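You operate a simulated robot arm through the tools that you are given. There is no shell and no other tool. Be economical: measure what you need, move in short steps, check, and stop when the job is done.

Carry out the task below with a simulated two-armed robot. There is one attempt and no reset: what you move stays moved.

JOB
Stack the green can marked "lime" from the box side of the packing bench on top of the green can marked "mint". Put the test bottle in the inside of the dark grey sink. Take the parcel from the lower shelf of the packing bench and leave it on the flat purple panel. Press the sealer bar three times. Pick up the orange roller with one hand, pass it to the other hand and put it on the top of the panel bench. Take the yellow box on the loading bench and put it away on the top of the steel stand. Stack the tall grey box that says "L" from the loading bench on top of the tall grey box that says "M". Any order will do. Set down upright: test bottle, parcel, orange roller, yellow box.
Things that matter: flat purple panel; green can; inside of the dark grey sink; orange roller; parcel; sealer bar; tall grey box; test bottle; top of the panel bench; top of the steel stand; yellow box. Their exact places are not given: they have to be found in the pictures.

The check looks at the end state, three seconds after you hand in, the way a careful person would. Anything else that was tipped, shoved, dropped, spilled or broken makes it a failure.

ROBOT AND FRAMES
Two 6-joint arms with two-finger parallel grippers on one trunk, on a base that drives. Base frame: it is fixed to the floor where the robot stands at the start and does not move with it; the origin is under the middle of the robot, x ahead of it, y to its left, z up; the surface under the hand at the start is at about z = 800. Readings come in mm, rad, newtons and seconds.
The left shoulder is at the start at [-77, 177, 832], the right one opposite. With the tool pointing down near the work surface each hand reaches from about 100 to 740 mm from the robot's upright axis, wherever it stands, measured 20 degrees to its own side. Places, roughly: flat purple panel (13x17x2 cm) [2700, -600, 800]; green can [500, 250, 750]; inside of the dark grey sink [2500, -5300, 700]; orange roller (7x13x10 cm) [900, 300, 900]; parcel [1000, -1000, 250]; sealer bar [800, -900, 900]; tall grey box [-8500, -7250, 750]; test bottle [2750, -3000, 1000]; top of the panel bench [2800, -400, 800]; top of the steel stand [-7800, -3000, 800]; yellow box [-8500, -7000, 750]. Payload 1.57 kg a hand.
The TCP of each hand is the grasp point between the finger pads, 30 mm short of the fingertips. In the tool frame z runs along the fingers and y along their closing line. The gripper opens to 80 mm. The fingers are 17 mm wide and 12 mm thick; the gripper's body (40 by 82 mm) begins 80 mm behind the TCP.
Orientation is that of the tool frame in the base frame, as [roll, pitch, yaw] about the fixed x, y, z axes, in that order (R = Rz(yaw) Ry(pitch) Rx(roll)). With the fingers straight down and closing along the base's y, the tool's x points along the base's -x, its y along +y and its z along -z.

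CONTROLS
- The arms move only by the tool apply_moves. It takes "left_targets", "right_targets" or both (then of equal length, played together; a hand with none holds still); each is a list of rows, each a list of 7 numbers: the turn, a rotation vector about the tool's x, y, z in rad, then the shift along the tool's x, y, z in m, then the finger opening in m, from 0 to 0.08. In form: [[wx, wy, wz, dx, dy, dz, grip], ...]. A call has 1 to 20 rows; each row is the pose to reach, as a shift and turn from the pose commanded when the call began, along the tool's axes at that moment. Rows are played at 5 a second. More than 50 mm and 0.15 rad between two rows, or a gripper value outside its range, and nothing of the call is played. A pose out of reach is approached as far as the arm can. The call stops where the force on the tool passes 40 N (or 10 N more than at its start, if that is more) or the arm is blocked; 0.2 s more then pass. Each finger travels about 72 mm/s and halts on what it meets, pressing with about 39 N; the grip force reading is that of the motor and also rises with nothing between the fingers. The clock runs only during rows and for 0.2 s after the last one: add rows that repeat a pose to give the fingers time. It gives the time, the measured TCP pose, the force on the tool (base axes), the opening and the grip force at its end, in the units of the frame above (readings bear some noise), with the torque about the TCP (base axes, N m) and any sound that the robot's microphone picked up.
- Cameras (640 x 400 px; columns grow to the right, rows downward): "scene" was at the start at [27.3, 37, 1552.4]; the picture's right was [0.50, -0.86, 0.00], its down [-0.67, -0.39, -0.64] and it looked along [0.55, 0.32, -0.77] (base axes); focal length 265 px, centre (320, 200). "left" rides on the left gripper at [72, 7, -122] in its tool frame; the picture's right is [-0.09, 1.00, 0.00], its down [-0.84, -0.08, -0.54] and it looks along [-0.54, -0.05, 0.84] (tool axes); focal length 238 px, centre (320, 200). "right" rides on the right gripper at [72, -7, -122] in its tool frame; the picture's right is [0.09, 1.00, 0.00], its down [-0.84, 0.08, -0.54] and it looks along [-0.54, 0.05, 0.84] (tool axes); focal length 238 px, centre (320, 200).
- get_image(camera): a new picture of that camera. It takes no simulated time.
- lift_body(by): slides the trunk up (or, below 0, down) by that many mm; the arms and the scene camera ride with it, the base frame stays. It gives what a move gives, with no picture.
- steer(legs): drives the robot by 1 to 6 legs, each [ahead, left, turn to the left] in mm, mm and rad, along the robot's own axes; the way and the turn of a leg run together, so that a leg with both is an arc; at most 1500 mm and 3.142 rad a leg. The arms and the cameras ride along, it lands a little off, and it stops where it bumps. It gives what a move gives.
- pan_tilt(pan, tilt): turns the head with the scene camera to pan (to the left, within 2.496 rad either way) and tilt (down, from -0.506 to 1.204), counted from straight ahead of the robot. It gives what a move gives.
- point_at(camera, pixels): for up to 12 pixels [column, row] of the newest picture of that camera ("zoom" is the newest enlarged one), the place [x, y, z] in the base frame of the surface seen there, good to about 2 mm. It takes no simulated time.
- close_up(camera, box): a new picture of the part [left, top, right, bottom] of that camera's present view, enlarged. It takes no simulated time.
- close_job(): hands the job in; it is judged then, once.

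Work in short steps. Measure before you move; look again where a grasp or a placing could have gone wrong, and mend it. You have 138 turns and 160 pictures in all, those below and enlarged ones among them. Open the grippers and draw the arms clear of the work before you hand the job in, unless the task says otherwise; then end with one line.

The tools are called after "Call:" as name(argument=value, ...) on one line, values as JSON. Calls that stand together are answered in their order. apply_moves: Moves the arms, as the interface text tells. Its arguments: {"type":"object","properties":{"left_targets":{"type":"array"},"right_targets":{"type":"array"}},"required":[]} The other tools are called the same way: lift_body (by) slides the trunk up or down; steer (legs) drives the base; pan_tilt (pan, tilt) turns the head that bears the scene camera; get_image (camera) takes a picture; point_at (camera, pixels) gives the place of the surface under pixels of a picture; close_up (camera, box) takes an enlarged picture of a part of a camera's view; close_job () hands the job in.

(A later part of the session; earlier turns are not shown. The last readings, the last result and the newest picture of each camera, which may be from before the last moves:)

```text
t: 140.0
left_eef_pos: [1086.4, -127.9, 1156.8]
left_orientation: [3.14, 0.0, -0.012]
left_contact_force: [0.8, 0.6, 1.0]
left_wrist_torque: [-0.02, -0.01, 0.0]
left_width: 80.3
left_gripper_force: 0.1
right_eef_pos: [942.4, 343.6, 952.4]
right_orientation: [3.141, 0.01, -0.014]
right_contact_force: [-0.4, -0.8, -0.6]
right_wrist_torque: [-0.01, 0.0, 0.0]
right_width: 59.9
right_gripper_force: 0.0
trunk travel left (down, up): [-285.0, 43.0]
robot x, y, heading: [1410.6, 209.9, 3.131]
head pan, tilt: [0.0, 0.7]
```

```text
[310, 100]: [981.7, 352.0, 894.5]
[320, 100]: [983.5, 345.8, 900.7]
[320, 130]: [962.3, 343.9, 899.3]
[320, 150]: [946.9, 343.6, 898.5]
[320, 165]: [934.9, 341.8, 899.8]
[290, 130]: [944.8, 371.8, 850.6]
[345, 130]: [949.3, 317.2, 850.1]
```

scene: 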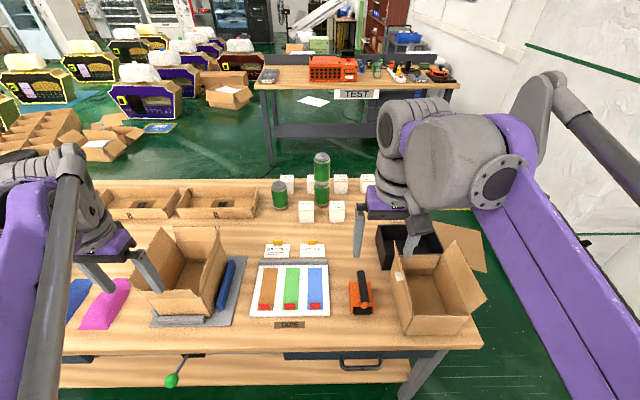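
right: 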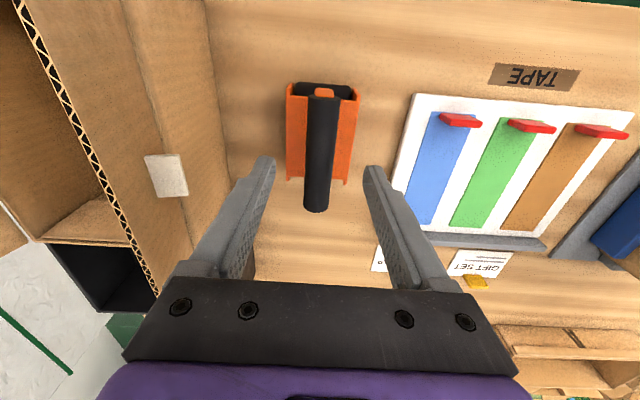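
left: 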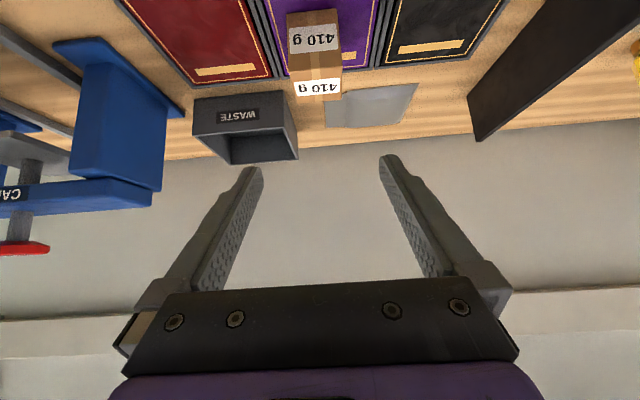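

Aligned. I descend to z≈888, close on the handle and lift 120 mm.

Call:
apply_moves(right_targets=[[0, 0, 0, 0.002, 0, 0.03, 0.06], [0, 0, 0, 0.002, 0, 0.055, 0.06], [0, 0, 0, 0.002, 0, 0.064, 0.06], [0, 0, 0, 0.002, 0, 0.064, 0.04], [0, 0, 0, 0.002, 0, 0.064, 0.01], [0, 0, 0, 0.002, 0, 0.064, 0.01], [0, 0, 0, 0.002, 0, 0.064, 0.01], [0, 0, 0, 0.002, 0, 0.05, 0.01], [0, 0, 0, 0.002, 0, 0.02, 0.01], [0, 0, 0, 0.002, 0, -0.02, 0.01], [0, 0, 0, 0.002, 0, -0.06, 0.01]])

Call:
get_image(camera="right")

Call:
get_image(camera="scene")

```text
t: 142.4
left_eef_pos: [1086.3, -128.3, 1157.2]
left_orientation: [-3.141, -0.001, -0.015]
left_contact_force: [-0.5, -0.9, 0.5]
left_wrist_torque: [0.03, -0.01, 0.04]
left_width: 80.2
left_gripper_force: 0.0
right_eef_pos: [948.4, 342.9, 1013.9]
right_orientation: [-3.142, 0.012, -0.013]
right_contact_force: [0.1, 0.0, -4.1]
right_wrist_torque: [-0.05, -0.03, -0.03]
right_width: 23.4
right_gripper_force: 36.0
trunk travel left (down, up): [-285.0, 43.0]
robot x, y, heading: [1405.0, 206.8, 3.129]
head pan, tilt: [0.0, 0.7]
```

```text
100 pictures are left
```

right: 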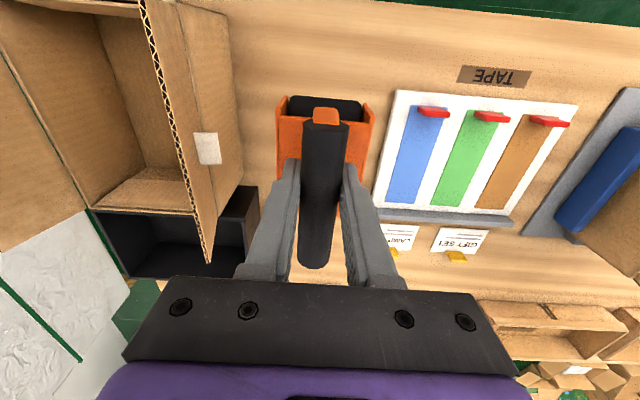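

```text
99 pictures are left
```

scene: 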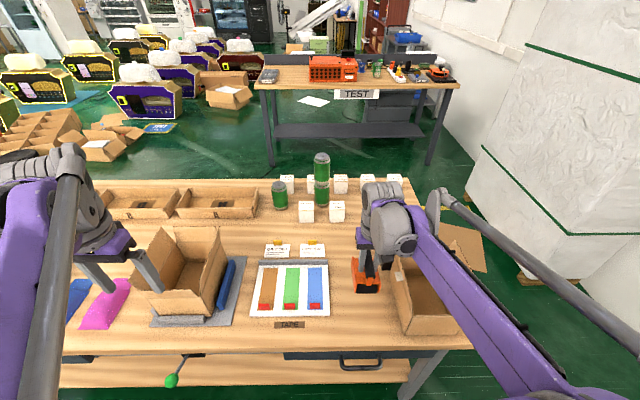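

Held level. I bring the roller to a free spot in front of the robot for the hand-over, about (1000,225,1110).

Call:
apply_moves(right_targets=[[0, 0, 0, 0, 0.01, -0.04, 0.01], [0, 0, 0, 0, 0.02, -0.08, 0.01], [0, 0, 0, 0.015, 0.05, -0.1, 0.01], [0, 0, 0, 0.03, 0.085, -0.1, 0.01], [0, 0, 0, 0.05, 0.118, -0.1, 0.01], [0, 0, 0, 0.05, 0.118, -0.1, 0.01]])

Call:
get_image(camera="scene")

```text
t: 143.8
left_eef_pos: [1086.0, -128.3, 1157.2]
left_orientation: [3.141, 0.0, -0.013]
left_contact_force: [-0.2, -0.4, -0.2]
left_wrist_torque: [0.01, -0.02, -0.03]
left_width: 79.8
left_gripper_force: 0.0
right_eef_pos: [994.7, 225.3, 1112.8]
right_orientation: [-3.14, 0.011, -0.013]
right_contact_force: [0.6, 0.0, -3.0]
right_wrist_torque: [0.02, -0.04, 0.01]
right_width: 23.5
right_gripper_force: 35.3
trunk travel left (down, up): [-285.0, 43.0]
robot x, y, heading: [1405.7, 209.2, 3.127]
head pan, tilt: [0.0, 0.7]
```

```text
98 pictures are left
```

scene: 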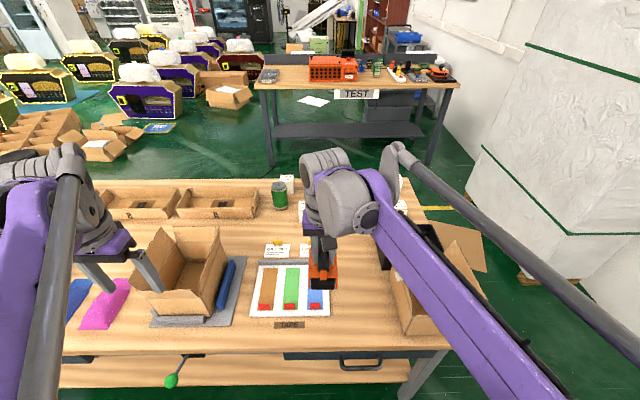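

I move the roller forward to x≈870 for room, and start the left hand toward its pre-grasp with 40° pitch, stopping 165 mm to the side.

Call:
apply_moves(right_targets=[[0, 0, 0, -0.03, 0, 0, 0.01], [0, 0, 0, -0.06, 0, 0, 0.01], [0, 0, 0, -0.09, 0, 0, 0.01], [0, 0, 0, -0.125, 0, 0, 0.01], [0, 0, 0, -0.125, 0, 0, 0.01], [0, 0, 0, -0.125, 0, 0, 0.01], [0, 0, 0, -0.125, 0, 0, 0.01], [0, 0, 0, -0.125, 0, 0, 0.01], [0, 0, 0, -0.125, 0, 0, 0.01], [0, 0, 0, -0.125, 0, 0, 0.01], [0, 0, 0, -0.125, 0, 0, 0.01], [0, 0, 0, -0.125, 0, 0, 0.01]], left_targets=[[0, -0.1, 0, -0.019, 0, 0, 0.08], [0, -0.2, 0, -0.038, 0, 0.006, 0.08], [0, -0.3, 0, -0.057, 0, 0.012, 0.08], [0, -0.4, 0, -0.076, 0, 0.018, 0.08], [0, -0.5, 0, -0.095, -0.01, 0.024, 0.08], [0, -0.6, 0, -0.114, -0.03, 0.03, 0.08], [0, -0.7, 0, -0.1316, -0.06, 0.036, 0.08], [0, -0.7, 0, -0.1316, -0.1, 0.043, 0.08], [0, -0.7, 0, -0.1316, -0.14, 0.043, 0.08], [0, -0.7, 0, -0.1316, -0.17, 0.043, 0.08], [0, -0.7, 0, -0.1316, -0.19, 0.043, 0.08], [0, -0.7, 0, -0.1316, -0.19, 0.043, 0.08]])

Call:
get_image(camera="scene")

Call:
get_image(camera="left")

```text
t: 146.4
left_eef_pos: [958.2, 63.2, 1115.1]
left_orientation: [3.142, 0.701, -0.014]
left_contact_force: [-0.3, -0.2, -0.8]
left_wrist_torque: [-0.03, 0.06, 0.01]
left_width: 80.0
left_gripper_force: 0.0
right_eef_pos: [872.3, 227.1, 1113.7]
right_orientation: [-3.141, 0.01, -0.013]
right_contact_force: [0.1, -0.3, -3.3]
right_wrist_torque: [-0.01, -0.01, -0.02]
right_width: 23.4
right_gripper_force: 35.0
trunk travel left (down, up): [-285.0, 43.0]
robot x, y, heading: [1405.6, 208.7, 3.127]
head pan, tilt: [0.0, 0.7]
```

```text
97 pictures are left
```

scene: 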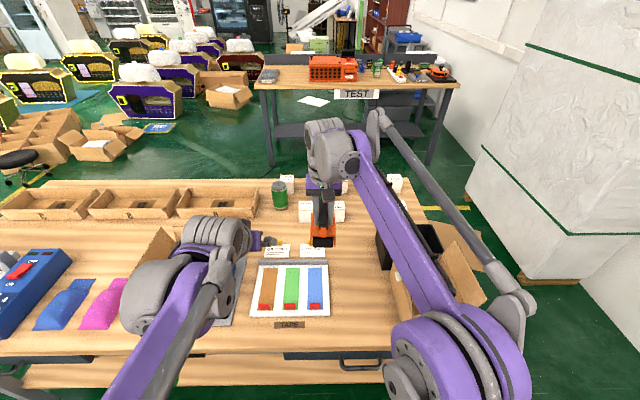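

```text
96 pictures are left
```

left: 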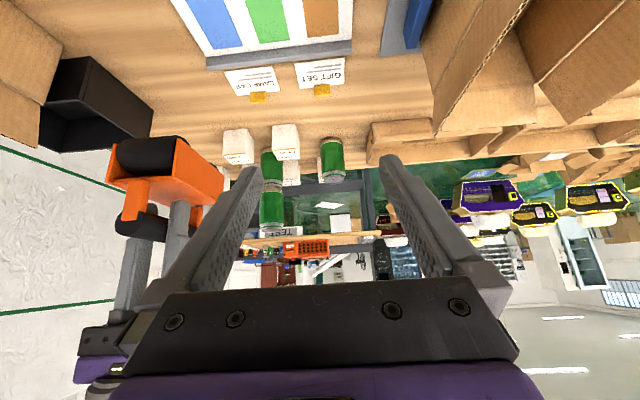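

The roller hangs level; I measure its body from the left camera before closing in.

Call:
close_up(camera="left", box=[90, 110, 250, 260])

Call:
point_at(camera="zoom", pixels=[[270, 180], [340, 130], [450, 190], [350, 220], [170, 110], [160, 290], [240, 120], [70, 180], [230, 230], [300, 200]])

```text
2.67 times, centred on (170, 185) of left
```

zoom: 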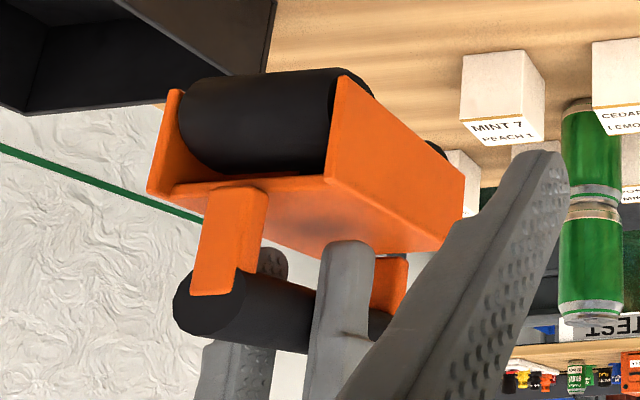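

```text
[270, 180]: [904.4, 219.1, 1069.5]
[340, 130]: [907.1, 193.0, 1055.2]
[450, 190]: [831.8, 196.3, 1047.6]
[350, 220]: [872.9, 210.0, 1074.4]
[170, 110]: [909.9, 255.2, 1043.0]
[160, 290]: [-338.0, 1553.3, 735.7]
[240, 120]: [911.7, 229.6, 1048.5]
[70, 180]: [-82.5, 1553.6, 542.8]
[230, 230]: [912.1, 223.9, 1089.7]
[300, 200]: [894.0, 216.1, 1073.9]
```

Body spans y≈193–258, z 1025–1075. I slide the left hand to its pre-grasp and part way in, then look.

Call:
apply_moves(left_targets=[[0, 0, 0, 0, -0.041, 0, 0.08], [0, 0, 0, 0, -0.082, 0, 0.08], [0, 0, 0, 0, -0.123, 0, 0.08], [0, 0, 0, 0, -0.163, 0, 0.08], [0, 0, 0, 0, -0.163, 0.015, 0.08], [0, 0, 0, 0, -0.163, 0.015, 0.08]])

Call:
get_image(camera="left")

Call:
get_image(camera="right")

```text
t: 147.8
left_eef_pos: [949.4, 225.4, 1101.8]
left_orientation: [3.141, 0.702, -0.013]
left_contact_force: [0.2, -0.2, 0.0]
left_wrist_torque: [0.0, 0.02, -0.01]
left_width: 80.0
left_gripper_force: 0.0
right_eef_pos: [872.8, 227.6, 1112.6]
right_orientation: [-3.141, 0.011, -0.014]
right_contact_force: [-0.2, -0.5, -3.7]
right_wrist_torque: [0.02, -0.07, 0.0]
right_width: 23.5
right_gripper_force: 35.8
trunk travel left (down, up): [-285.0, 43.0]
robot x, y, heading: [1410.1, 211.4, 3.127]
head pan, tilt: [0.0, 0.7]
```

```text
94 pictures are left
```

left: 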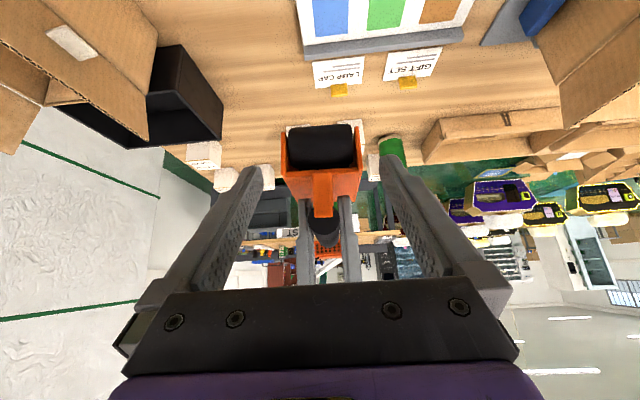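

```text
93 pictures are left
```

right: 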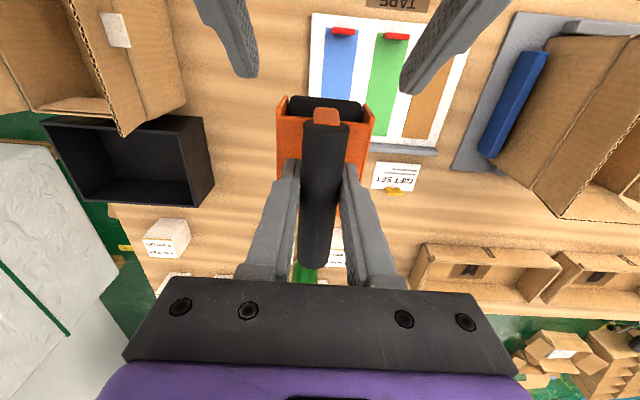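

Centred. I advance to the body and close the left fingers.

Call:
apply_moves(left_targets=[[0, 0, 0, 0, 0, 0.03, 0.08], [0, 0, 0, -0.001, 0, 0.06, 0.08], [0, 0, 0, -0.001, 0, 0.0807, 0.08], [0, 0, 0, -0.001, 0, 0.0807, 0.08], [0, 0, 0, -0.001, 0, 0.0807, 0.06], [0, 0, 0, -0.001, 0, 0.0807, 0.04], [0, 0, 0, -0.001, 0, 0.0807, 0.04], [0, 0, 0, -0.001, 0, 0.0807, 0.04]])

Call:
get_image(camera="right")

Call:
get_image(camera="left")

```text
t: 149.6
left_eef_pos: [897.7, 226.6, 1041.9]
left_orientation: [-3.141, 0.7, -0.013]
left_contact_force: [-3.4, -4.9, -1.4]
left_wrist_torque: [0.31, -0.27, 0.12]
left_width: 65.8
left_gripper_force: 38.8
right_eef_pos: [873.1, 227.5, 1112.5]
right_orientation: [3.141, 0.01, -0.015]
right_contact_force: [2.8, 5.9, 2.5]
right_wrist_torque: [0.11, -0.17, 0.04]
right_width: 23.1
right_gripper_force: 35.1
trunk travel left (down, up): [-285.0, 43.0]
robot x, y, heading: [1408.6, 208.8, 3.127]
head pan, tilt: [0.0, 0.7]
```

```text
92 pictures are left
```

right: 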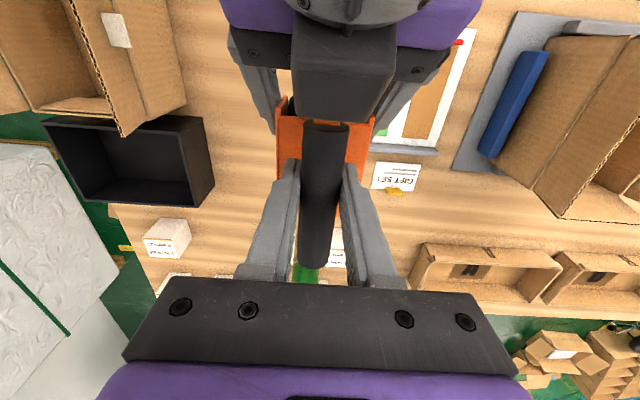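

```text
91 pictures are left
```

left: 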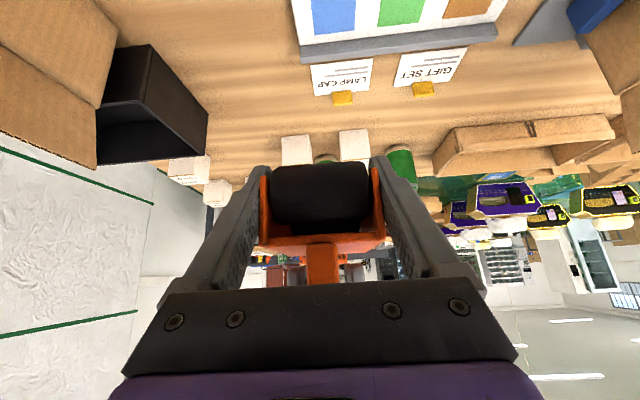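

The left fingertips reach slightly below the roller's underside, which would spoil the set-down. With the right still holding, I open the left, shift 13 mm up/10 mm in with a bit more tilt, and close again.

Call:
apply_moves(left_targets=[[0, 0, 0, 0, 0, 0, 0.07], [0, 0, 0, 0, 0, 0, 0.08], [0, 0, 0, 0, 0, 0, 0.08], [0, -0.075, 0, -0.008, 0, -0.002, 0.08], [0, -0.15, 0, -0.016, 0, -0.0035, 0.08], [0, -0.15, 0, -0.016, 0, -0.0035, 0.08], [0, -0.15, 0, -0.016, 0, -0.0035, 0.06], [0, -0.15, 0, -0.016, 0, -0.0035, 0.04], [0, -0.15, 0, -0.016, 0, -0.0035, 0.04], [0, -0.15, 0, -0.016, 0, -0.0035, 0.04]])

Call:
get_image(camera="left")

Call:
get_image(camera="right")

```text
t: 151.8
left_eef_pos: [887.3, 227.2, 1052.5]
left_orientation: [3.141, 0.849, -0.013]
left_contact_force: [-1.5, -2.6, 0.1]
left_wrist_torque: [0.14, -0.06, 0.08]
left_width: 65.8
left_gripper_force: 38.9
right_eef_pos: [872.8, 228.2, 1113.6]
right_orientation: [3.141, 0.011, -0.013]
right_contact_force: [-0.4, 2.6, -4.8]
right_wrist_torque: [0.08, -0.05, -0.07]
right_width: 23.5
right_gripper_force: 35.6
trunk travel left (down, up): [-285.0, 43.0]
robot x, y, heading: [1404.6, 214.0, 3.128]
head pan, tilt: [0.0, 0.7]
```

```text
90 pictures are left
```

left: 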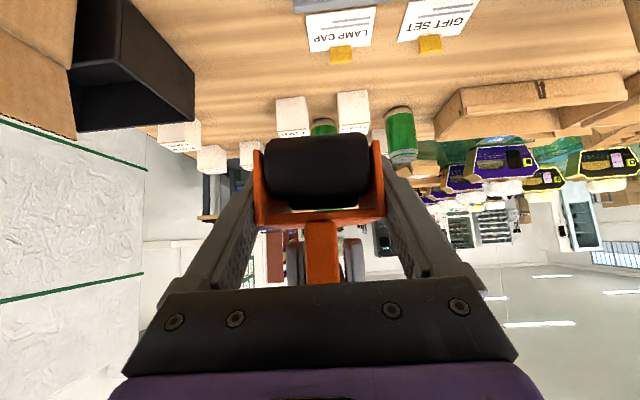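

```text
89 pictures are left
```

right: 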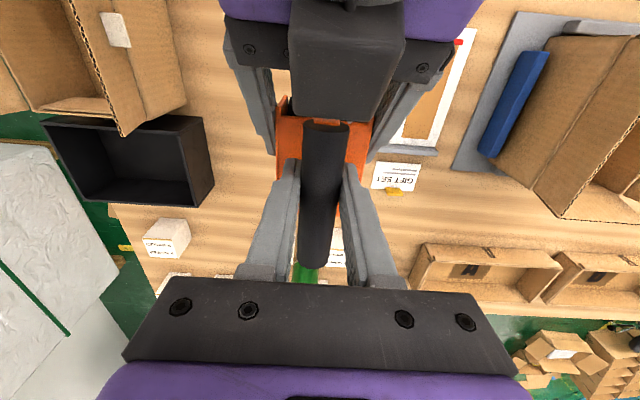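

Left holds the body at 65.8 mm. I open the right hand and lift it away straight up.

Call:
apply_moves(right_targets=[[0, 0, 0, 0, 0, 0, 0.04], [0, 0, 0, 0, 0, 0, 0.06], [0, 0, 0, 0, 0, 0, 0.06], [0, 0, 0, 0, 0, -0.03, 0.06], [0, 0, 0, 0, 0, -0.07, 0.06], [0, 0, 0, 0, 0, -0.11, 0.06], [0, 0, 0, 0, -0.04, -0.13, 0.06], [0, 0, 0, 0.03, -0.07, -0.13, 0.08], [0, 0, 0, 0.06, -0.1, -0.13, 0.08], [0, 0, 0, 0.1, -0.12, -0.13, 0.08]])

Call:
get_image(camera="left")

Call:
get_image(camera="scene")

```text
t: 154.0
left_eef_pos: [887.0, 226.9, 1053.9]
left_orientation: [3.14, 0.852, -0.014]
left_contact_force: [0.4, 0.1, -0.6]
left_wrist_torque: [-0.01, -0.07, 0.01]
left_width: 65.7
left_gripper_force: 38.8
right_eef_pos: [977.9, 346.4, 1242.1]
right_orientation: [3.14, 0.013, -0.014]
right_contact_force: [1.2, -0.1, 0.7]
right_wrist_torque: [0.01, 0.03, -0.01]
right_width: 80.0
right_gripper_force: 0.0
right hand out of reach, approached as far as the arm can: row 6, 7
trunk travel left (down, up): [-285.0, 43.0]
robot x, y, heading: [1405.4, 210.8, 3.127]
head pan, tilt: [0.0, 0.7]
```

```text
88 pictures are left
```

left: 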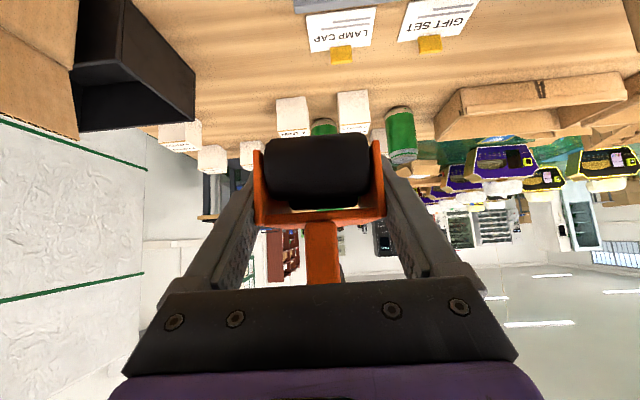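

```text
87 pictures are left
```

scene: 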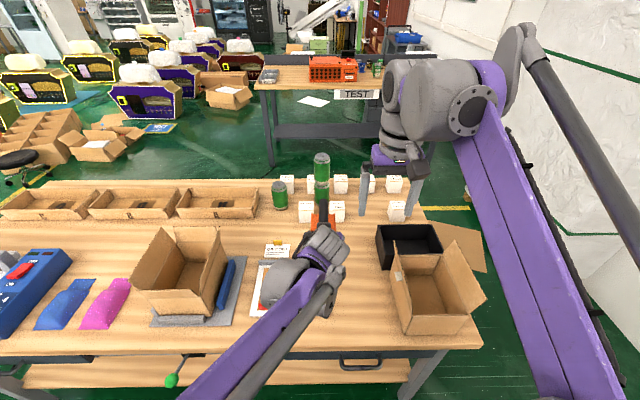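

Roller is now in the left hand alone. I back off, turn to the panel bench and slide to y≈-940.

Call:
steer(legs=[[-330, 0, 0], [0, 0, 3.15], [0, -1150, 0]])

Call:
pan_tilt(pan=0, tilt=0.6)

Call:
get_image(camera="scene")

```text
refused: 3.15 is not a number from -3.14159 to 3.14159
```

```text
t: 154.7
left_eef_pos: [887.3, 224.6, 1053.8]
left_orientation: [3.141, 0.851, -0.014]
left_contact_force: [0.3, 0.1, 0.1]
left_wrist_torque: [0.03, -0.12, -0.01]
left_width: 65.9
left_gripper_force: 38.6
right_eef_pos: [974.4, 346.1, 1241.0]
right_orientation: [-3.14, 0.01, -0.013]
right_contact_force: [-1.1, -0.3, 0.0]
right_wrist_torque: [-0.02, 0.0, 0.02]
right_width: 80.0
right_gripper_force: 0.0
trunk travel left (down, up): [-285.0, 43.0]
robot x, y, heading: [1408.0, 214.1, 3.131]
head pan, tilt: [0.0, 0.6]
```

```text
86 pictures are left
```

scene: 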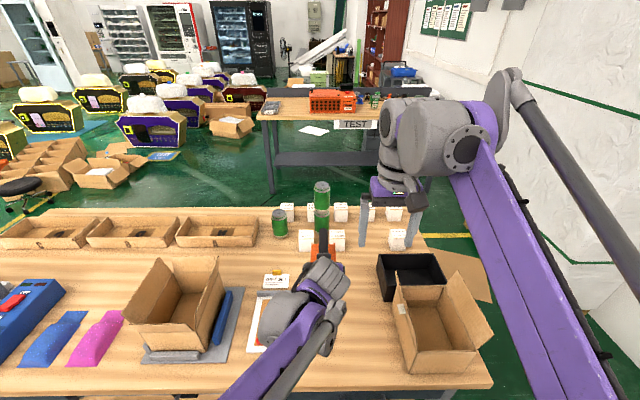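

Turn limit is 3.1416; I resend with 3.14.

Call:
steer(legs=[[-330, 0, 0], [0, 0, 3.14], [0, -1150, 0]])

Call:
get_image(camera="scene")

```text
t: 174.1
left_eef_pos: [2218.8, -965.9, 1054.5]
left_orientation: [3.14, 0.85, 3.109]
left_contact_force: [-0.4, -0.1, -0.1]
left_wrist_torque: [0.01, 0.09, 0.0]
left_width: 65.9
left_gripper_force: 39.2
right_eef_pos: [2130.1, -1083.5, 1240.4]
right_orientation: [3.141, 0.01, 3.108]
right_contact_force: [0.4, -0.2, -0.6]
right_wrist_torque: [-0.02, 0.0, -0.01]
right_width: 79.7
right_gripper_force: 0.1
trunk travel left (down, up): [-285.0, 43.0]
robot x, y, heading: [1702.1, -944.2, -0.034]
head pan, tilt: [0.0, 0.6]
```

```text
85 pictures are left
```

scene: 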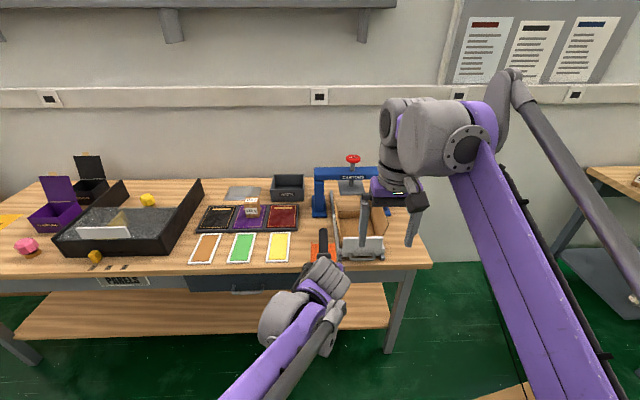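

Roller safe. I drive 381 mm ahead and straighten the heading.

Call:
steer(legs=[[0, 0, 0.034], [381, 0, 0]])

Call:
pan_tilt(pan=0, tilt=0.85)

Call:
get_image(camera="scene")

Call:
get_image(camera="left")

```text
t: 176.9
left_eef_pos: [2600.1, -947.6, 1053.4]
left_orientation: [-3.141, 0.849, -3.139]
left_contact_force: [0.1, -0.5, -0.2]
left_wrist_torque: [0.02, 0.08, -0.01]
left_width: 65.9
left_gripper_force: 38.7
right_eef_pos: [2517.0, -1068.4, 1240.2]
right_orientation: [-3.141, 0.01, -3.14]
right_contact_force: [-1.1, 0.6, 0.5]
right_wrist_torque: [-0.01, 0.0, -0.01]
right_width: 80.2
right_gripper_force: 0.1
trunk travel left (down, up): [-285.0, 43.0]
robot x, y, heading: [2080.9, -939.8, 0.002]
head pan, tilt: [0.0, 0.6]
```

```text
t: 177.7
left_eef_pos: [2602.1, -946.9, 1053.2]
left_orientation: [-3.141, 0.85, -3.14]
left_contact_force: [0.4, -0.3, 0.0]
left_wrist_torque: [0.01, 0.12, 0.02]
left_width: 66.0
left_gripper_force: 39.2
right_eef_pos: [2515.8, -1068.4, 1240.8]
right_orientation: [3.139, 0.011, -3.14]
right_contact_force: [-0.2, -0.6, 0.1]
right_wrist_torque: [-0.03, -0.01, 0.02]
right_width: 80.0
right_gripper_force: 0.1
trunk travel left (down, up): [-285.0, 43.0]
robot x, y, heading: [2082.7, -941.6, -0.0]
head pan, tilt: [0.0, 0.85]
```

```text
84 pictures are left
```

scene: 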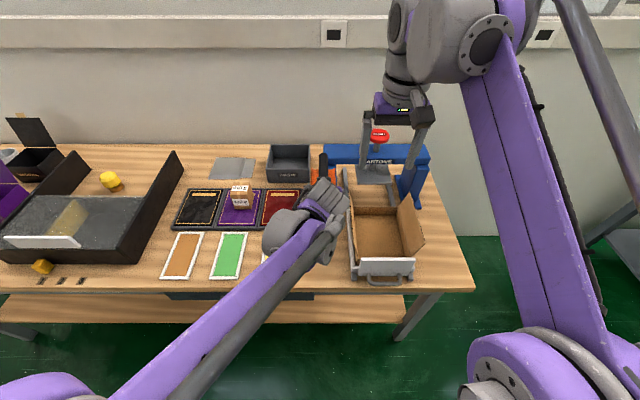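

```text
83 pictures are left
```

left: 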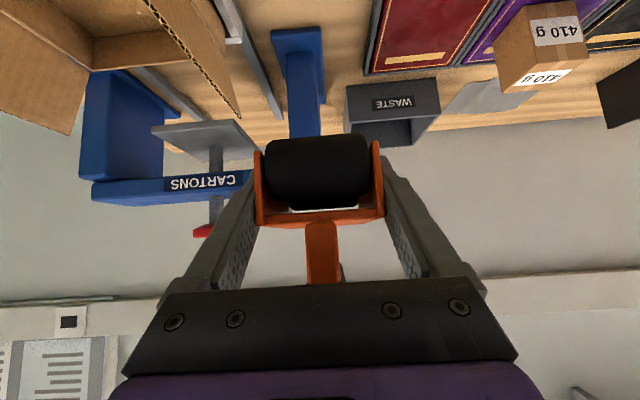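

Spot below is clear. I lower the roller to about 8 mm above the bench at (2590,-955).

Call:
apply_moves(left_targets=[[0, 0, 0, 0.0284, -0.002, 0.0227, 0.04], [0, 0, 0, 0.0568, -0.004, 0.0455, 0.04], [0, 0, 0, 0.0852, -0.006, 0.0682, 0.04], [0, 0, 0, 0.1135, -0.008, 0.0909, 0.04], [0, 0, 0, 0.142, -0.008, 0.1137, 0.04], [0, 0, 0, 0.1613, -0.008, 0.1292, 0.04], [0, 0, 0, 0.1703, -0.008, 0.1364, 0.04], [0, 0, 0, 0.1703, -0.008, 0.1364, 0.04]])

Call:
get_image(camera="left")

Call:
close_up(camera="scene", box=[220, 130, 420, 300])

```text
t: 179.5
left_eef_pos: [2594.6, -957.1, 835.1]
left_orientation: [3.141, 0.849, -3.14]
left_contact_force: [0.4, 0.1, -0.7]
left_wrist_torque: [0.0, 0.08, -0.01]
left_width: 65.6
left_gripper_force: 38.5
right_eef_pos: [2516.0, -1069.3, 1241.5]
right_orientation: [-3.141, 0.012, -3.14]
right_contact_force: [-0.2, 0.3, -0.1]
right_wrist_torque: [-0.02, 0.01, 0.0]
right_width: 80.0
right_gripper_force: 0.0
trunk travel left (down, up): [-285.0, 43.0]
robot x, y, heading: [2080.7, -943.5, 0.003]
head pan, tilt: [0.0, 0.85]
```

```text
82 pictures are left
```

left: 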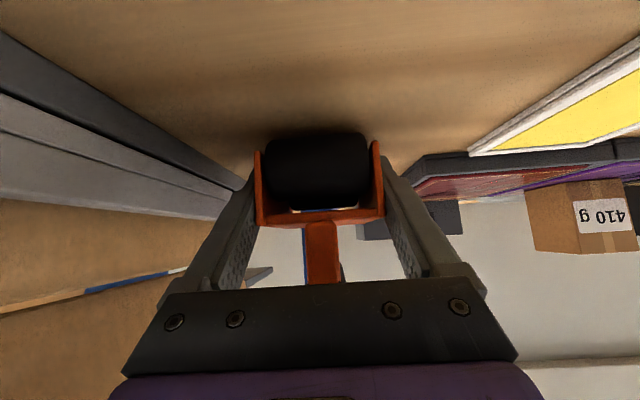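

```text
2.35 times, centred on (320, 215) of scene
```

zoom: 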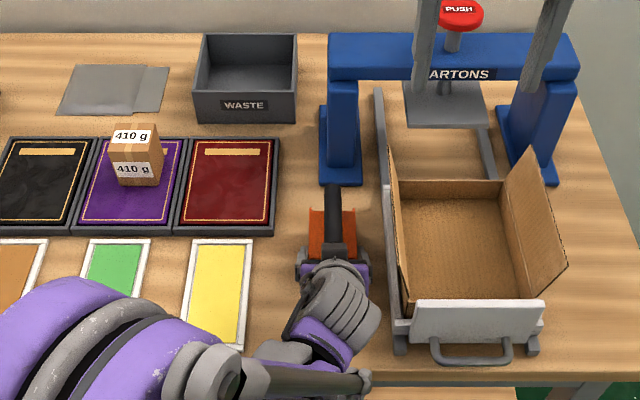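

Clear on both sides. I lower gently to contact.

Call:
apply_moves(left_targets=[[0, 0, 0, 0.003, 0.002, 0.0026, 0.04], [0, 0, 0, 0.0049, 0.002, 0.0043, 0.04], [0, 0, 0, 0.006, 0.002, 0.0053, 0.04], [0, 0, 0, 0.0068, 0.002, 0.0059, 0.04], [0, 0, 0, 0.0068, 0.002, 0.0059, 0.04]])

```text
t: 180.4
left_eef_pos: [2593.3, -956.6, 830.3]
left_orientation: [3.141, 0.859, 3.137]
left_contact_force: [0.1, 0.7, 30.6]
left_wrist_torque: [-0.2, 0.24, -0.04]
left_width: 65.8
left_gripper_force: 39.3
right_eef_pos: [2515.2, -1069.0, 1241.6]
right_orientation: [-3.141, 0.012, -3.139]
right_contact_force: [-0.3, -0.1, -0.2]
right_wrist_torque: [0.04, -0.02, -0.01]
right_width: 80.1
right_gripper_force: 0.1
trunk travel left (down, up): [-285.0, 43.0]
robot x, y, heading: [2085.8, -941.1, 0.002]
head pan, tilt: [0.0, 0.85]
stopped in row 4 (left hand): the force on the tool passed its limit at 43 N (the readings are from after the stop); the commanded pose is now the measured one
```

Contact. I ease up 1 mm, open, and retreat along the fingers.

Call:
apply_moves(left_targets=[[0, 0, 0, -0.0008, 0, -0.0007, 0.04], [0, 0, 0, -0.0008, 0, -0.0007, 0.06], [0, 0, 0, -0.0008, 0, -0.0007, 0.08], [0, 0, 0, -0.0008, 0, -0.0007, 0.08], [0, 0, 0, -0.0008, 0, -0.03, 0.08], [0, 0, 0, -0.0008, 0, -0.07, 0.08], [0, 0, 0, -0.01, 0, -0.11, 0.08], [0, 0, 0, -0.03, 0, -0.15, 0.08], [0, 0, 0, -0.06, 0, -0.18, 0.08], [0, 0, 0, -0.09, 0, -0.21, 0.08]])

Call:
get_image(camera="left")

Call:
close_up(camera="scene", box=[220, 130, 420, 300])

```text
t: 182.6
left_eef_pos: [2493.2, -954.8, 1034.3]
left_orientation: [-3.14, 0.853, 3.141]
left_contact_force: [0.1, -1.5, -0.2]
left_wrist_torque: [-0.03, 0.01, -0.02]
left_width: 80.0
left_gripper_force: 0.1
right_eef_pos: [2515.5, -1068.8, 1241.6]
right_orientation: [3.14, 0.01, -3.138]
right_contact_force: [-0.4, 0.1, 0.0]
right_wrist_torque: [-0.02, -0.04, 0.04]
right_width: 79.7
right_gripper_force: 0.1
trunk travel left (down, up): [-285.0, 43.0]
robot x, y, heading: [2086.6, -940.6, 0.004]
head pan, tilt: [0.0, 0.85]
```

```text
80 pictures are left
```

left: 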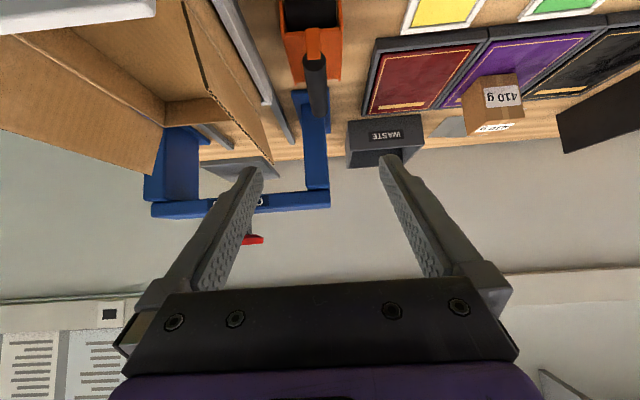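

```text
2.35 times, centred on (320, 215) of scene
```

zoom: 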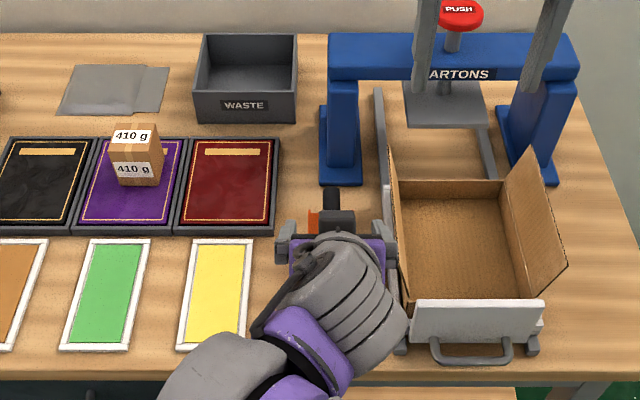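

Roller stands on the bench. I bring the left hand to neutral, then drive toward the test bottle bench.

Call:
apply_moves(left_targets=[[0, 0.085, 0, -0.0043, 0.0335, -0.0127, 0.08], [0, 0.17, 0, -0.0086, 0.067, -0.0254, 0.08], [0, 0.256, 0, -0.0129, 0.1, -0.038, 0.08], [0, 0.341, 0, -0.0172, 0.134, -0.051, 0.08], [0, 0.427, 0, -0.0215, 0.167, -0.0635, 0.08], [0, 0.512, 0, -0.0258, 0.201, -0.076, 0.08], [0, 0.597, 0, -0.03, 0.2345, -0.089, 0.08], [0, 0.682, 0, -0.0344, 0.268, -0.1016, 0.08], [0, 0.768, 0, -0.0387, 0.3, -0.114, 0.08], [0, 0.853, 0, -0.043, 0.335, -0.127, 0.08]])

Call:
close_up(camera="scene", box=[220, 130, 420, 300])

Call:
steer(legs=[[-500, 0, 0], [0, -1500, 0], [0, -400, 0]])

Call:
pan_tilt(pan=-0.1, tilt=0.45)

Call:
get_image(camera="scene")

```text
t: 184.8
left_eef_pos: [2427.6, -618.7, 1150.7]
left_orientation: [-3.142, 0.0, 3.139]
left_contact_force: [-0.2, -0.7, -0.4]
left_wrist_torque: [-0.02, 0.01, -0.02]
left_width: 80.0
left_gripper_force: 0.1
right_eef_pos: [2516.6, -1068.7, 1240.9]
right_orientation: [-3.141, 0.01, -3.138]
right_contact_force: [0.5, 1.1, -0.1]
right_wrist_torque: [-0.03, -0.01, 0.02]
right_width: 79.8
right_gripper_force: 0.0
trunk travel left (down, up): [-285.0, 43.0]
robot x, y, heading: [2079.6, -939.5, 0.003]
head pan, tilt: [0.0, 0.85]
```

```text
2.35 times, centred on (320, 215) of scene
```

zoom: 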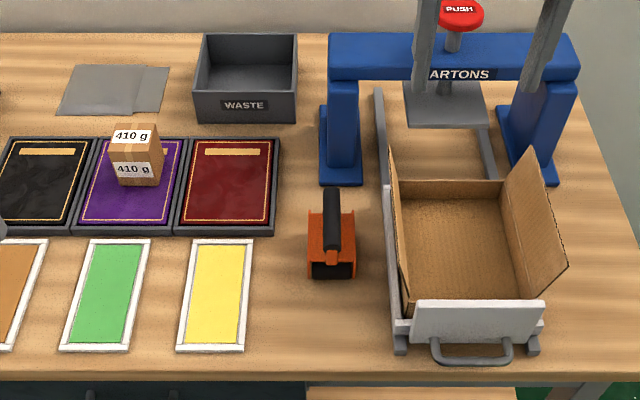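

```text
t: 204.3
left_eef_pos: [1923.6, -2512.9, 1150.9]
left_orientation: [3.14, 0.003, 3.138]
left_contact_force: [0.0, -0.5, 0.6]
left_wrist_torque: [-0.01, -0.03, 0.0]
left_width: 80.0
left_gripper_force: 0.1
right_eef_pos: [2011.3, -2962.6, 1240.4]
right_orientation: [3.14, 0.01, -3.141]
right_contact_force: [-0.1, -0.2, 0.1]
right_wrist_torque: [-0.01, 0.04, -0.02]
right_width: 80.1
right_gripper_force: 0.1
trunk travel left (down, up): [-285.0, 43.0]
robot x, y, heading: [1577.5, -2835.9, -0.002]
head pan, tilt: [0.0, 0.85]
```

```text
t: 205.1
left_eef_pos: [1922.4, -2513.1, 1151.3]
left_orientation: [3.141, 0.002, 3.14]
left_contact_force: [0.5, 0.4, 0.7]
left_wrist_torque: [0.01, -0.01, 0.0]
left_width: 79.9
left_gripper_force: 0.0
right_eef_pos: [2010.6, -2964.4, 1241.5]
right_orientation: [-3.14, 0.012, -3.139]
right_contact_force: [0.7, 0.5, 0.2]
right_wrist_torque: [-0.04, 0.02, 0.03]
right_width: 79.9
right_gripper_force: 0.1
trunk travel left (down, up): [-285.0, 43.0]
robot x, y, heading: [1576.9, -2836.0, 0.0]
head pan, tilt: [-0.099, 0.45]
```

```text
77 pictures are left
```

scene: 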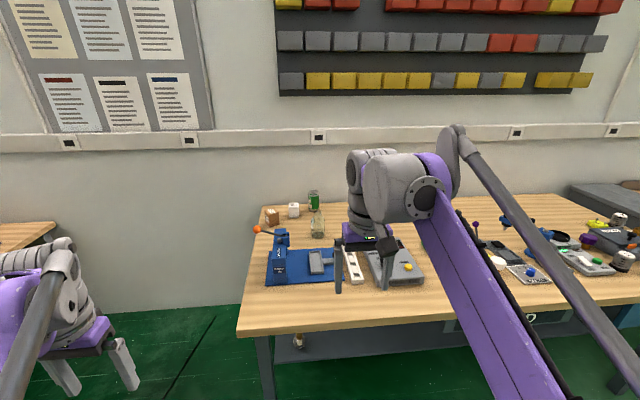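

Roller upright. I enlarge the left part of this bench to find the test bottle.

Call:
close_up(camera="scene", box=[230, 180, 450, 310])

Call:
point_at(camera="zoom", pixels=[[245, 60], [250, 130], [125, 105], [185, 80], [80, 150], [300, 240], [510, 250], [30, 390], [390, 250]])

Call:
get_image(camera="right")

```text
2.91 times, centred on (340, 245) of scene
```

zoom: 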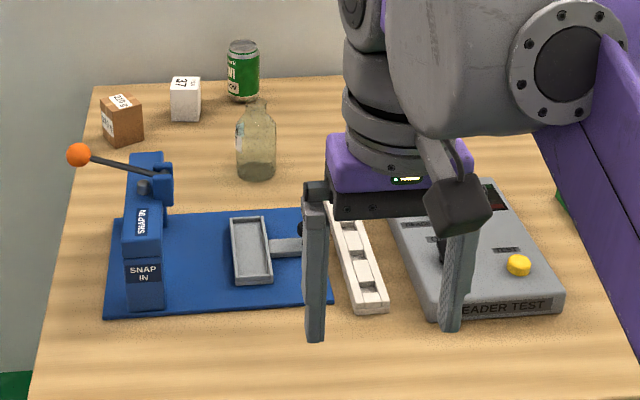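

```text
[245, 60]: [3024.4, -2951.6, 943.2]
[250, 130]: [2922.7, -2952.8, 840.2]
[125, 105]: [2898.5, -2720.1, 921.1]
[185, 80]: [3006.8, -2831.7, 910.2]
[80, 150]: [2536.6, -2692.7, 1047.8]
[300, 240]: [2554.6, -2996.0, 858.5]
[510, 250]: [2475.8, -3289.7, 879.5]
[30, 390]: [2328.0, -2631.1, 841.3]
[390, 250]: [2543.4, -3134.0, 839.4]
```

```text
75 pictures are left
```

right: 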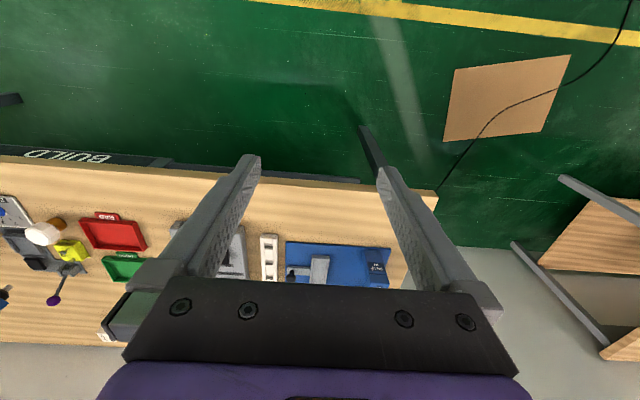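

The glass bottle at zoom (257,140) is the test bottle; bench top z≈840. I drive closer, shifting left a little to favour the right arm.

Call:
steer(legs=[[0, 90, 0], [420, 0, 0]])

Call:
pan_tilt(pan=-0.25, tilt=0.7)

Call:
get_image(camera="scene")

Call:
get_image(camera="right")

```text
t: 208.7
left_eef_pos: [2336.4, -2426.8, 1150.7]
left_orientation: [3.141, 0.001, 3.134]
left_contact_force: [0.4, 0.0, -0.1]
left_wrist_torque: [-0.03, -0.01, -0.03]
left_width: 80.0
left_gripper_force: 0.1
right_eef_pos: [2423.3, -2876.6, 1239.8]
right_orientation: [3.142, 0.011, 3.138]
right_contact_force: [-0.4, -0.6, 0.3]
right_wrist_torque: [0.0, -0.03, -0.03]
right_width: 79.9
right_gripper_force: 0.2
trunk travel left (down, up): [-285.0, 43.0]
robot x, y, heading: [1987.9, -2745.4, -0.003]
head pan, tilt: [-0.099, 0.45]
```

```text
t: 209.5
left_eef_pos: [2337.1, -2426.4, 1151.8]
left_orientation: [3.141, 0.0, 3.134]
left_contact_force: [-1.2, 0.5, 0.3]
left_wrist_torque: [0.02, 0.03, 0.0]
left_width: 79.9
left_gripper_force: 0.0
right_eef_pos: [2422.1, -2876.6, 1240.8]
right_orientation: [-3.141, 0.011, 3.138]
right_contact_force: [0.0, 0.1, 0.8]
right_wrist_torque: [0.0, -0.02, 0.0]
right_width: 80.0
right_gripper_force: 0.1
trunk travel left (down, up): [-285.0, 43.0]
robot x, y, heading: [1992.6, -2743.6, -0.004]
head pan, tilt: [-0.25, 0.7]
```

```text
74 pictures are left
```

scene: 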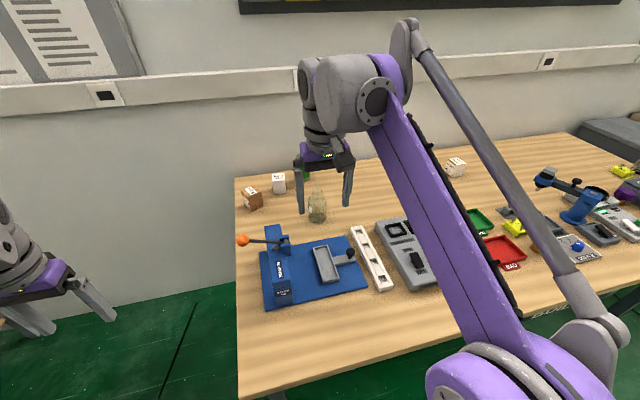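

```text
73 pictures are left
```

right: 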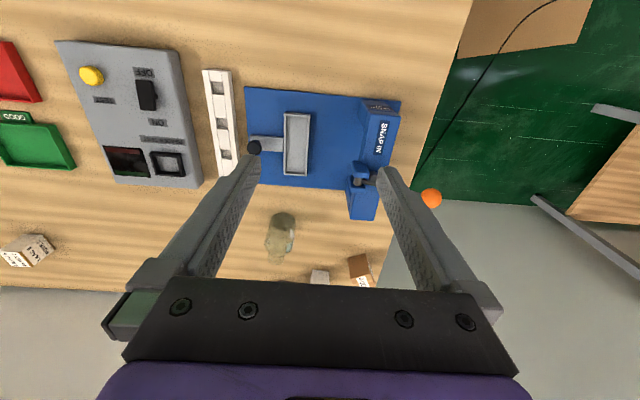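

I measure the bottle with both cameras (right at (280,238), scene at (317,207)).

Call:
close_up(camera="right", box=[230, 180, 340, 280])

Call:
point_at(camera="zoom", pixels=[[310, 160], [310, 200], [290, 250], [270, 310], [310, 115], [250, 160], [380, 160], [310, 140]])

Call:
close_up(camera="scene", box=[270, 160, 370, 240])

Call:
point_at(camera="zoom", pixels=[[300, 160], [300, 190], [300, 230], [300, 270], [300, 295], [300, 310], [255, 290], [345, 290], [300, 305]])

```text
4.00 times, centred on (285, 230) of right
```

zoom: 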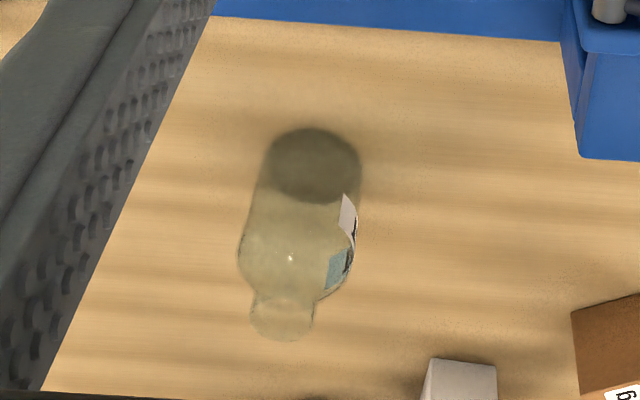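

```text
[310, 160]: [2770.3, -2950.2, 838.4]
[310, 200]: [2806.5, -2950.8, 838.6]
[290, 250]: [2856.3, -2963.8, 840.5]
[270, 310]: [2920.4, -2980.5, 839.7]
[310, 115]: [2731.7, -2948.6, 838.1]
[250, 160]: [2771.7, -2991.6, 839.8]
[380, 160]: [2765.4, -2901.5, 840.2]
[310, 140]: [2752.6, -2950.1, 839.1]
```

```text
5.00 times, centred on (320, 200) of scene
```

zoom: 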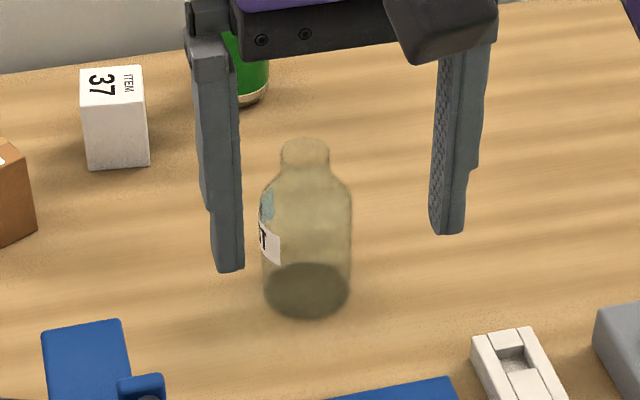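

```text
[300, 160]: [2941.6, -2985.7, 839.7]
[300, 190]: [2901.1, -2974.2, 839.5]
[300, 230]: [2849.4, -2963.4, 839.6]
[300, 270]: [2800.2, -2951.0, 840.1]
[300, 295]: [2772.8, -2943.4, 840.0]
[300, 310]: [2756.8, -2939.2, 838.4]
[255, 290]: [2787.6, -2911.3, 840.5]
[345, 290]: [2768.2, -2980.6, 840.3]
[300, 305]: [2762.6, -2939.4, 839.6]
```

Base centre ≈ (2775,-2949,840), top z≈978, body ≈64 mm. I check the bench's front edge before creeping closer.

Call:
point_at(camera="scene", pixels=[[245, 393], [300, 382], [380, 362], [300, 240], [241, 239], [272, 228]])

Call:
steer(legs=[[70, 0, 0]])

```text
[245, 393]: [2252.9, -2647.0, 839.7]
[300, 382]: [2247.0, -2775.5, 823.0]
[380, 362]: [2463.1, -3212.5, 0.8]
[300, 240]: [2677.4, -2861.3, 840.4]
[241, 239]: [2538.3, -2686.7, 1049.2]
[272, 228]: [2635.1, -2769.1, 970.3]
```

```text
t: 210.6
left_eef_pos: [2386.2, -2426.0, 1150.5]
left_orientation: [3.142, 0.002, 3.135]
left_contact_force: [-0.3, -0.7, -0.3]
left_wrist_torque: [-0.01, 0.01, -0.03]
left_width: 80.0
left_gripper_force: 0.0
right_eef_pos: [2472.4, -2877.0, 1240.1]
right_orientation: [3.139, 0.008, 3.138]
right_contact_force: [0.3, 0.7, -0.5]
right_wrist_torque: [0.0, 0.01, -0.04]
right_width: 80.0
right_gripper_force: 0.1
trunk travel left (down, up): [-285.0, 43.0]
robot x, y, heading: [2039.0, -2745.2, -0.003]
head pan, tilt: [-0.25, 0.7]
stopped in leg 1: the robot was blocked; the commanded pose is now the measured one
```

The base touched at x≈2039 (bench edge 2247); I back off 10 mm and bring the right hand to a tilted (0.5 rad) pre-grasp near the bottle.

Call:
steer(legs=[[-10, 0, 0]])

Call:
apply_moves(right_targets=[[0, -0.055, 0, -0.028, -0.008, 0.024, 0.08], [0, -0.11, 0, -0.056, -0.016, 0.048, 0.08], [0, -0.165, 0, -0.084, -0.024, 0.072, 0.08], [0, -0.22, 0, -0.112, -0.032, 0.096, 0.08], [0, -0.275, 0, -0.14, -0.04, 0.12, 0.08], [0, -0.33, 0, -0.168, -0.048, 0.144, 0.08], [0, -0.385, 0, -0.196, -0.056, 0.168, 0.08], [0, -0.44, 0, -0.224, -0.064, 0.19, 0.08], [0, -0.49, 0, -0.251, -0.072, 0.214, 0.08], [0, -0.49, 0, -0.251, -0.072, 0.214, 0.08]])

Call:
get_image(camera="right")

Call:
get_image(camera="scene")

```text
t: 211.3
left_eef_pos: [2374.5, -2425.6, 1150.6]
left_orientation: [-3.141, 0.002, 3.133]
left_contact_force: [0.3, -0.5, -0.6]
left_wrist_torque: [0.01, 0.01, -0.02]
left_width: 80.1
left_gripper_force: 0.0
right_eef_pos: [2461.6, -2875.8, 1239.3]
right_orientation: [-3.141, 0.011, 3.138]
right_contact_force: [0.7, 0.1, 0.2]
right_wrist_torque: [0.01, 0.02, -0.01]
right_width: 79.9
right_gripper_force: 0.1
trunk travel left (down, up): [-285.0, 43.0]
robot x, y, heading: [2023.7, -2743.3, -0.004]
head pan, tilt: [-0.25, 0.7]
```

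```text
t: 213.5
left_eef_pos: [2373.9, -2425.8, 1151.3]
left_orientation: [-3.141, 0.004, 3.134]
left_contact_force: [-0.4, 0.0, -0.4]
left_wrist_torque: [0.03, 0.0, 0.03]
left_width: 80.0
left_gripper_force: 0.1
right_eef_pos: [2713.3, -2948.6, 1029.0]
right_orientation: [-3.141, 0.501, 3.138]
right_contact_force: [-0.6, 0.4, 0.0]
right_wrist_torque: [-0.01, -0.03, 0.01]
right_width: 80.3
right_gripper_force: 0.1
trunk travel left (down, up): [-285.0, 43.0]
robot x, y, heading: [2028.4, -2746.1, -0.002]
head pan, tilt: [-0.25, 0.7]
```

```text
70 pictures are left
```

right: 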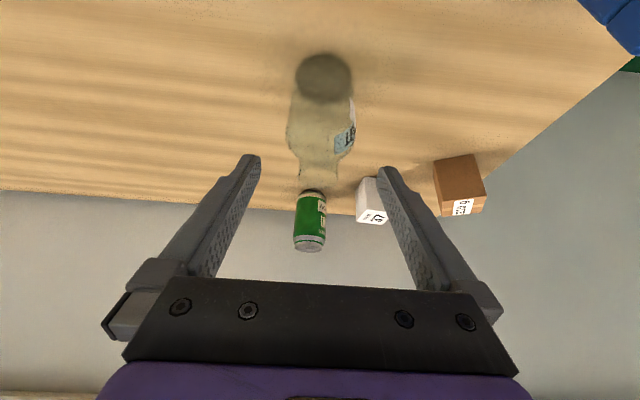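

```text
69 pictures are left
```

scene: 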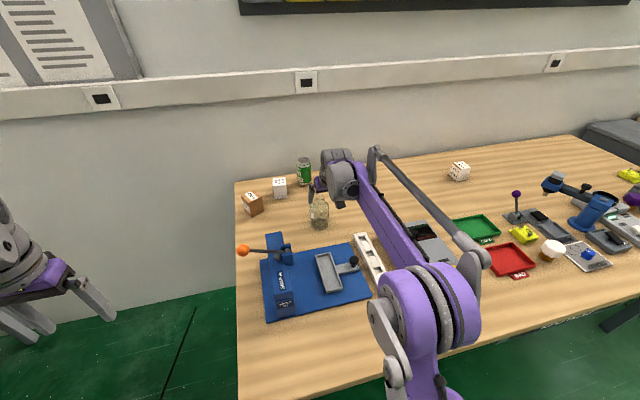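

The bottle is lined up between the fingers. I verify base centre from here.

Call:
point_at(camera="right", pixels=[[324, 78], [297, 80], [351, 78], [324, 57], [324, 100]])

```text
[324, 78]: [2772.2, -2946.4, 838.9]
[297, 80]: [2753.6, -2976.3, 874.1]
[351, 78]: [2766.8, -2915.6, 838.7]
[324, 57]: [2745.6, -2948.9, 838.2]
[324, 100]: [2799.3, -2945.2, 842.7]
```

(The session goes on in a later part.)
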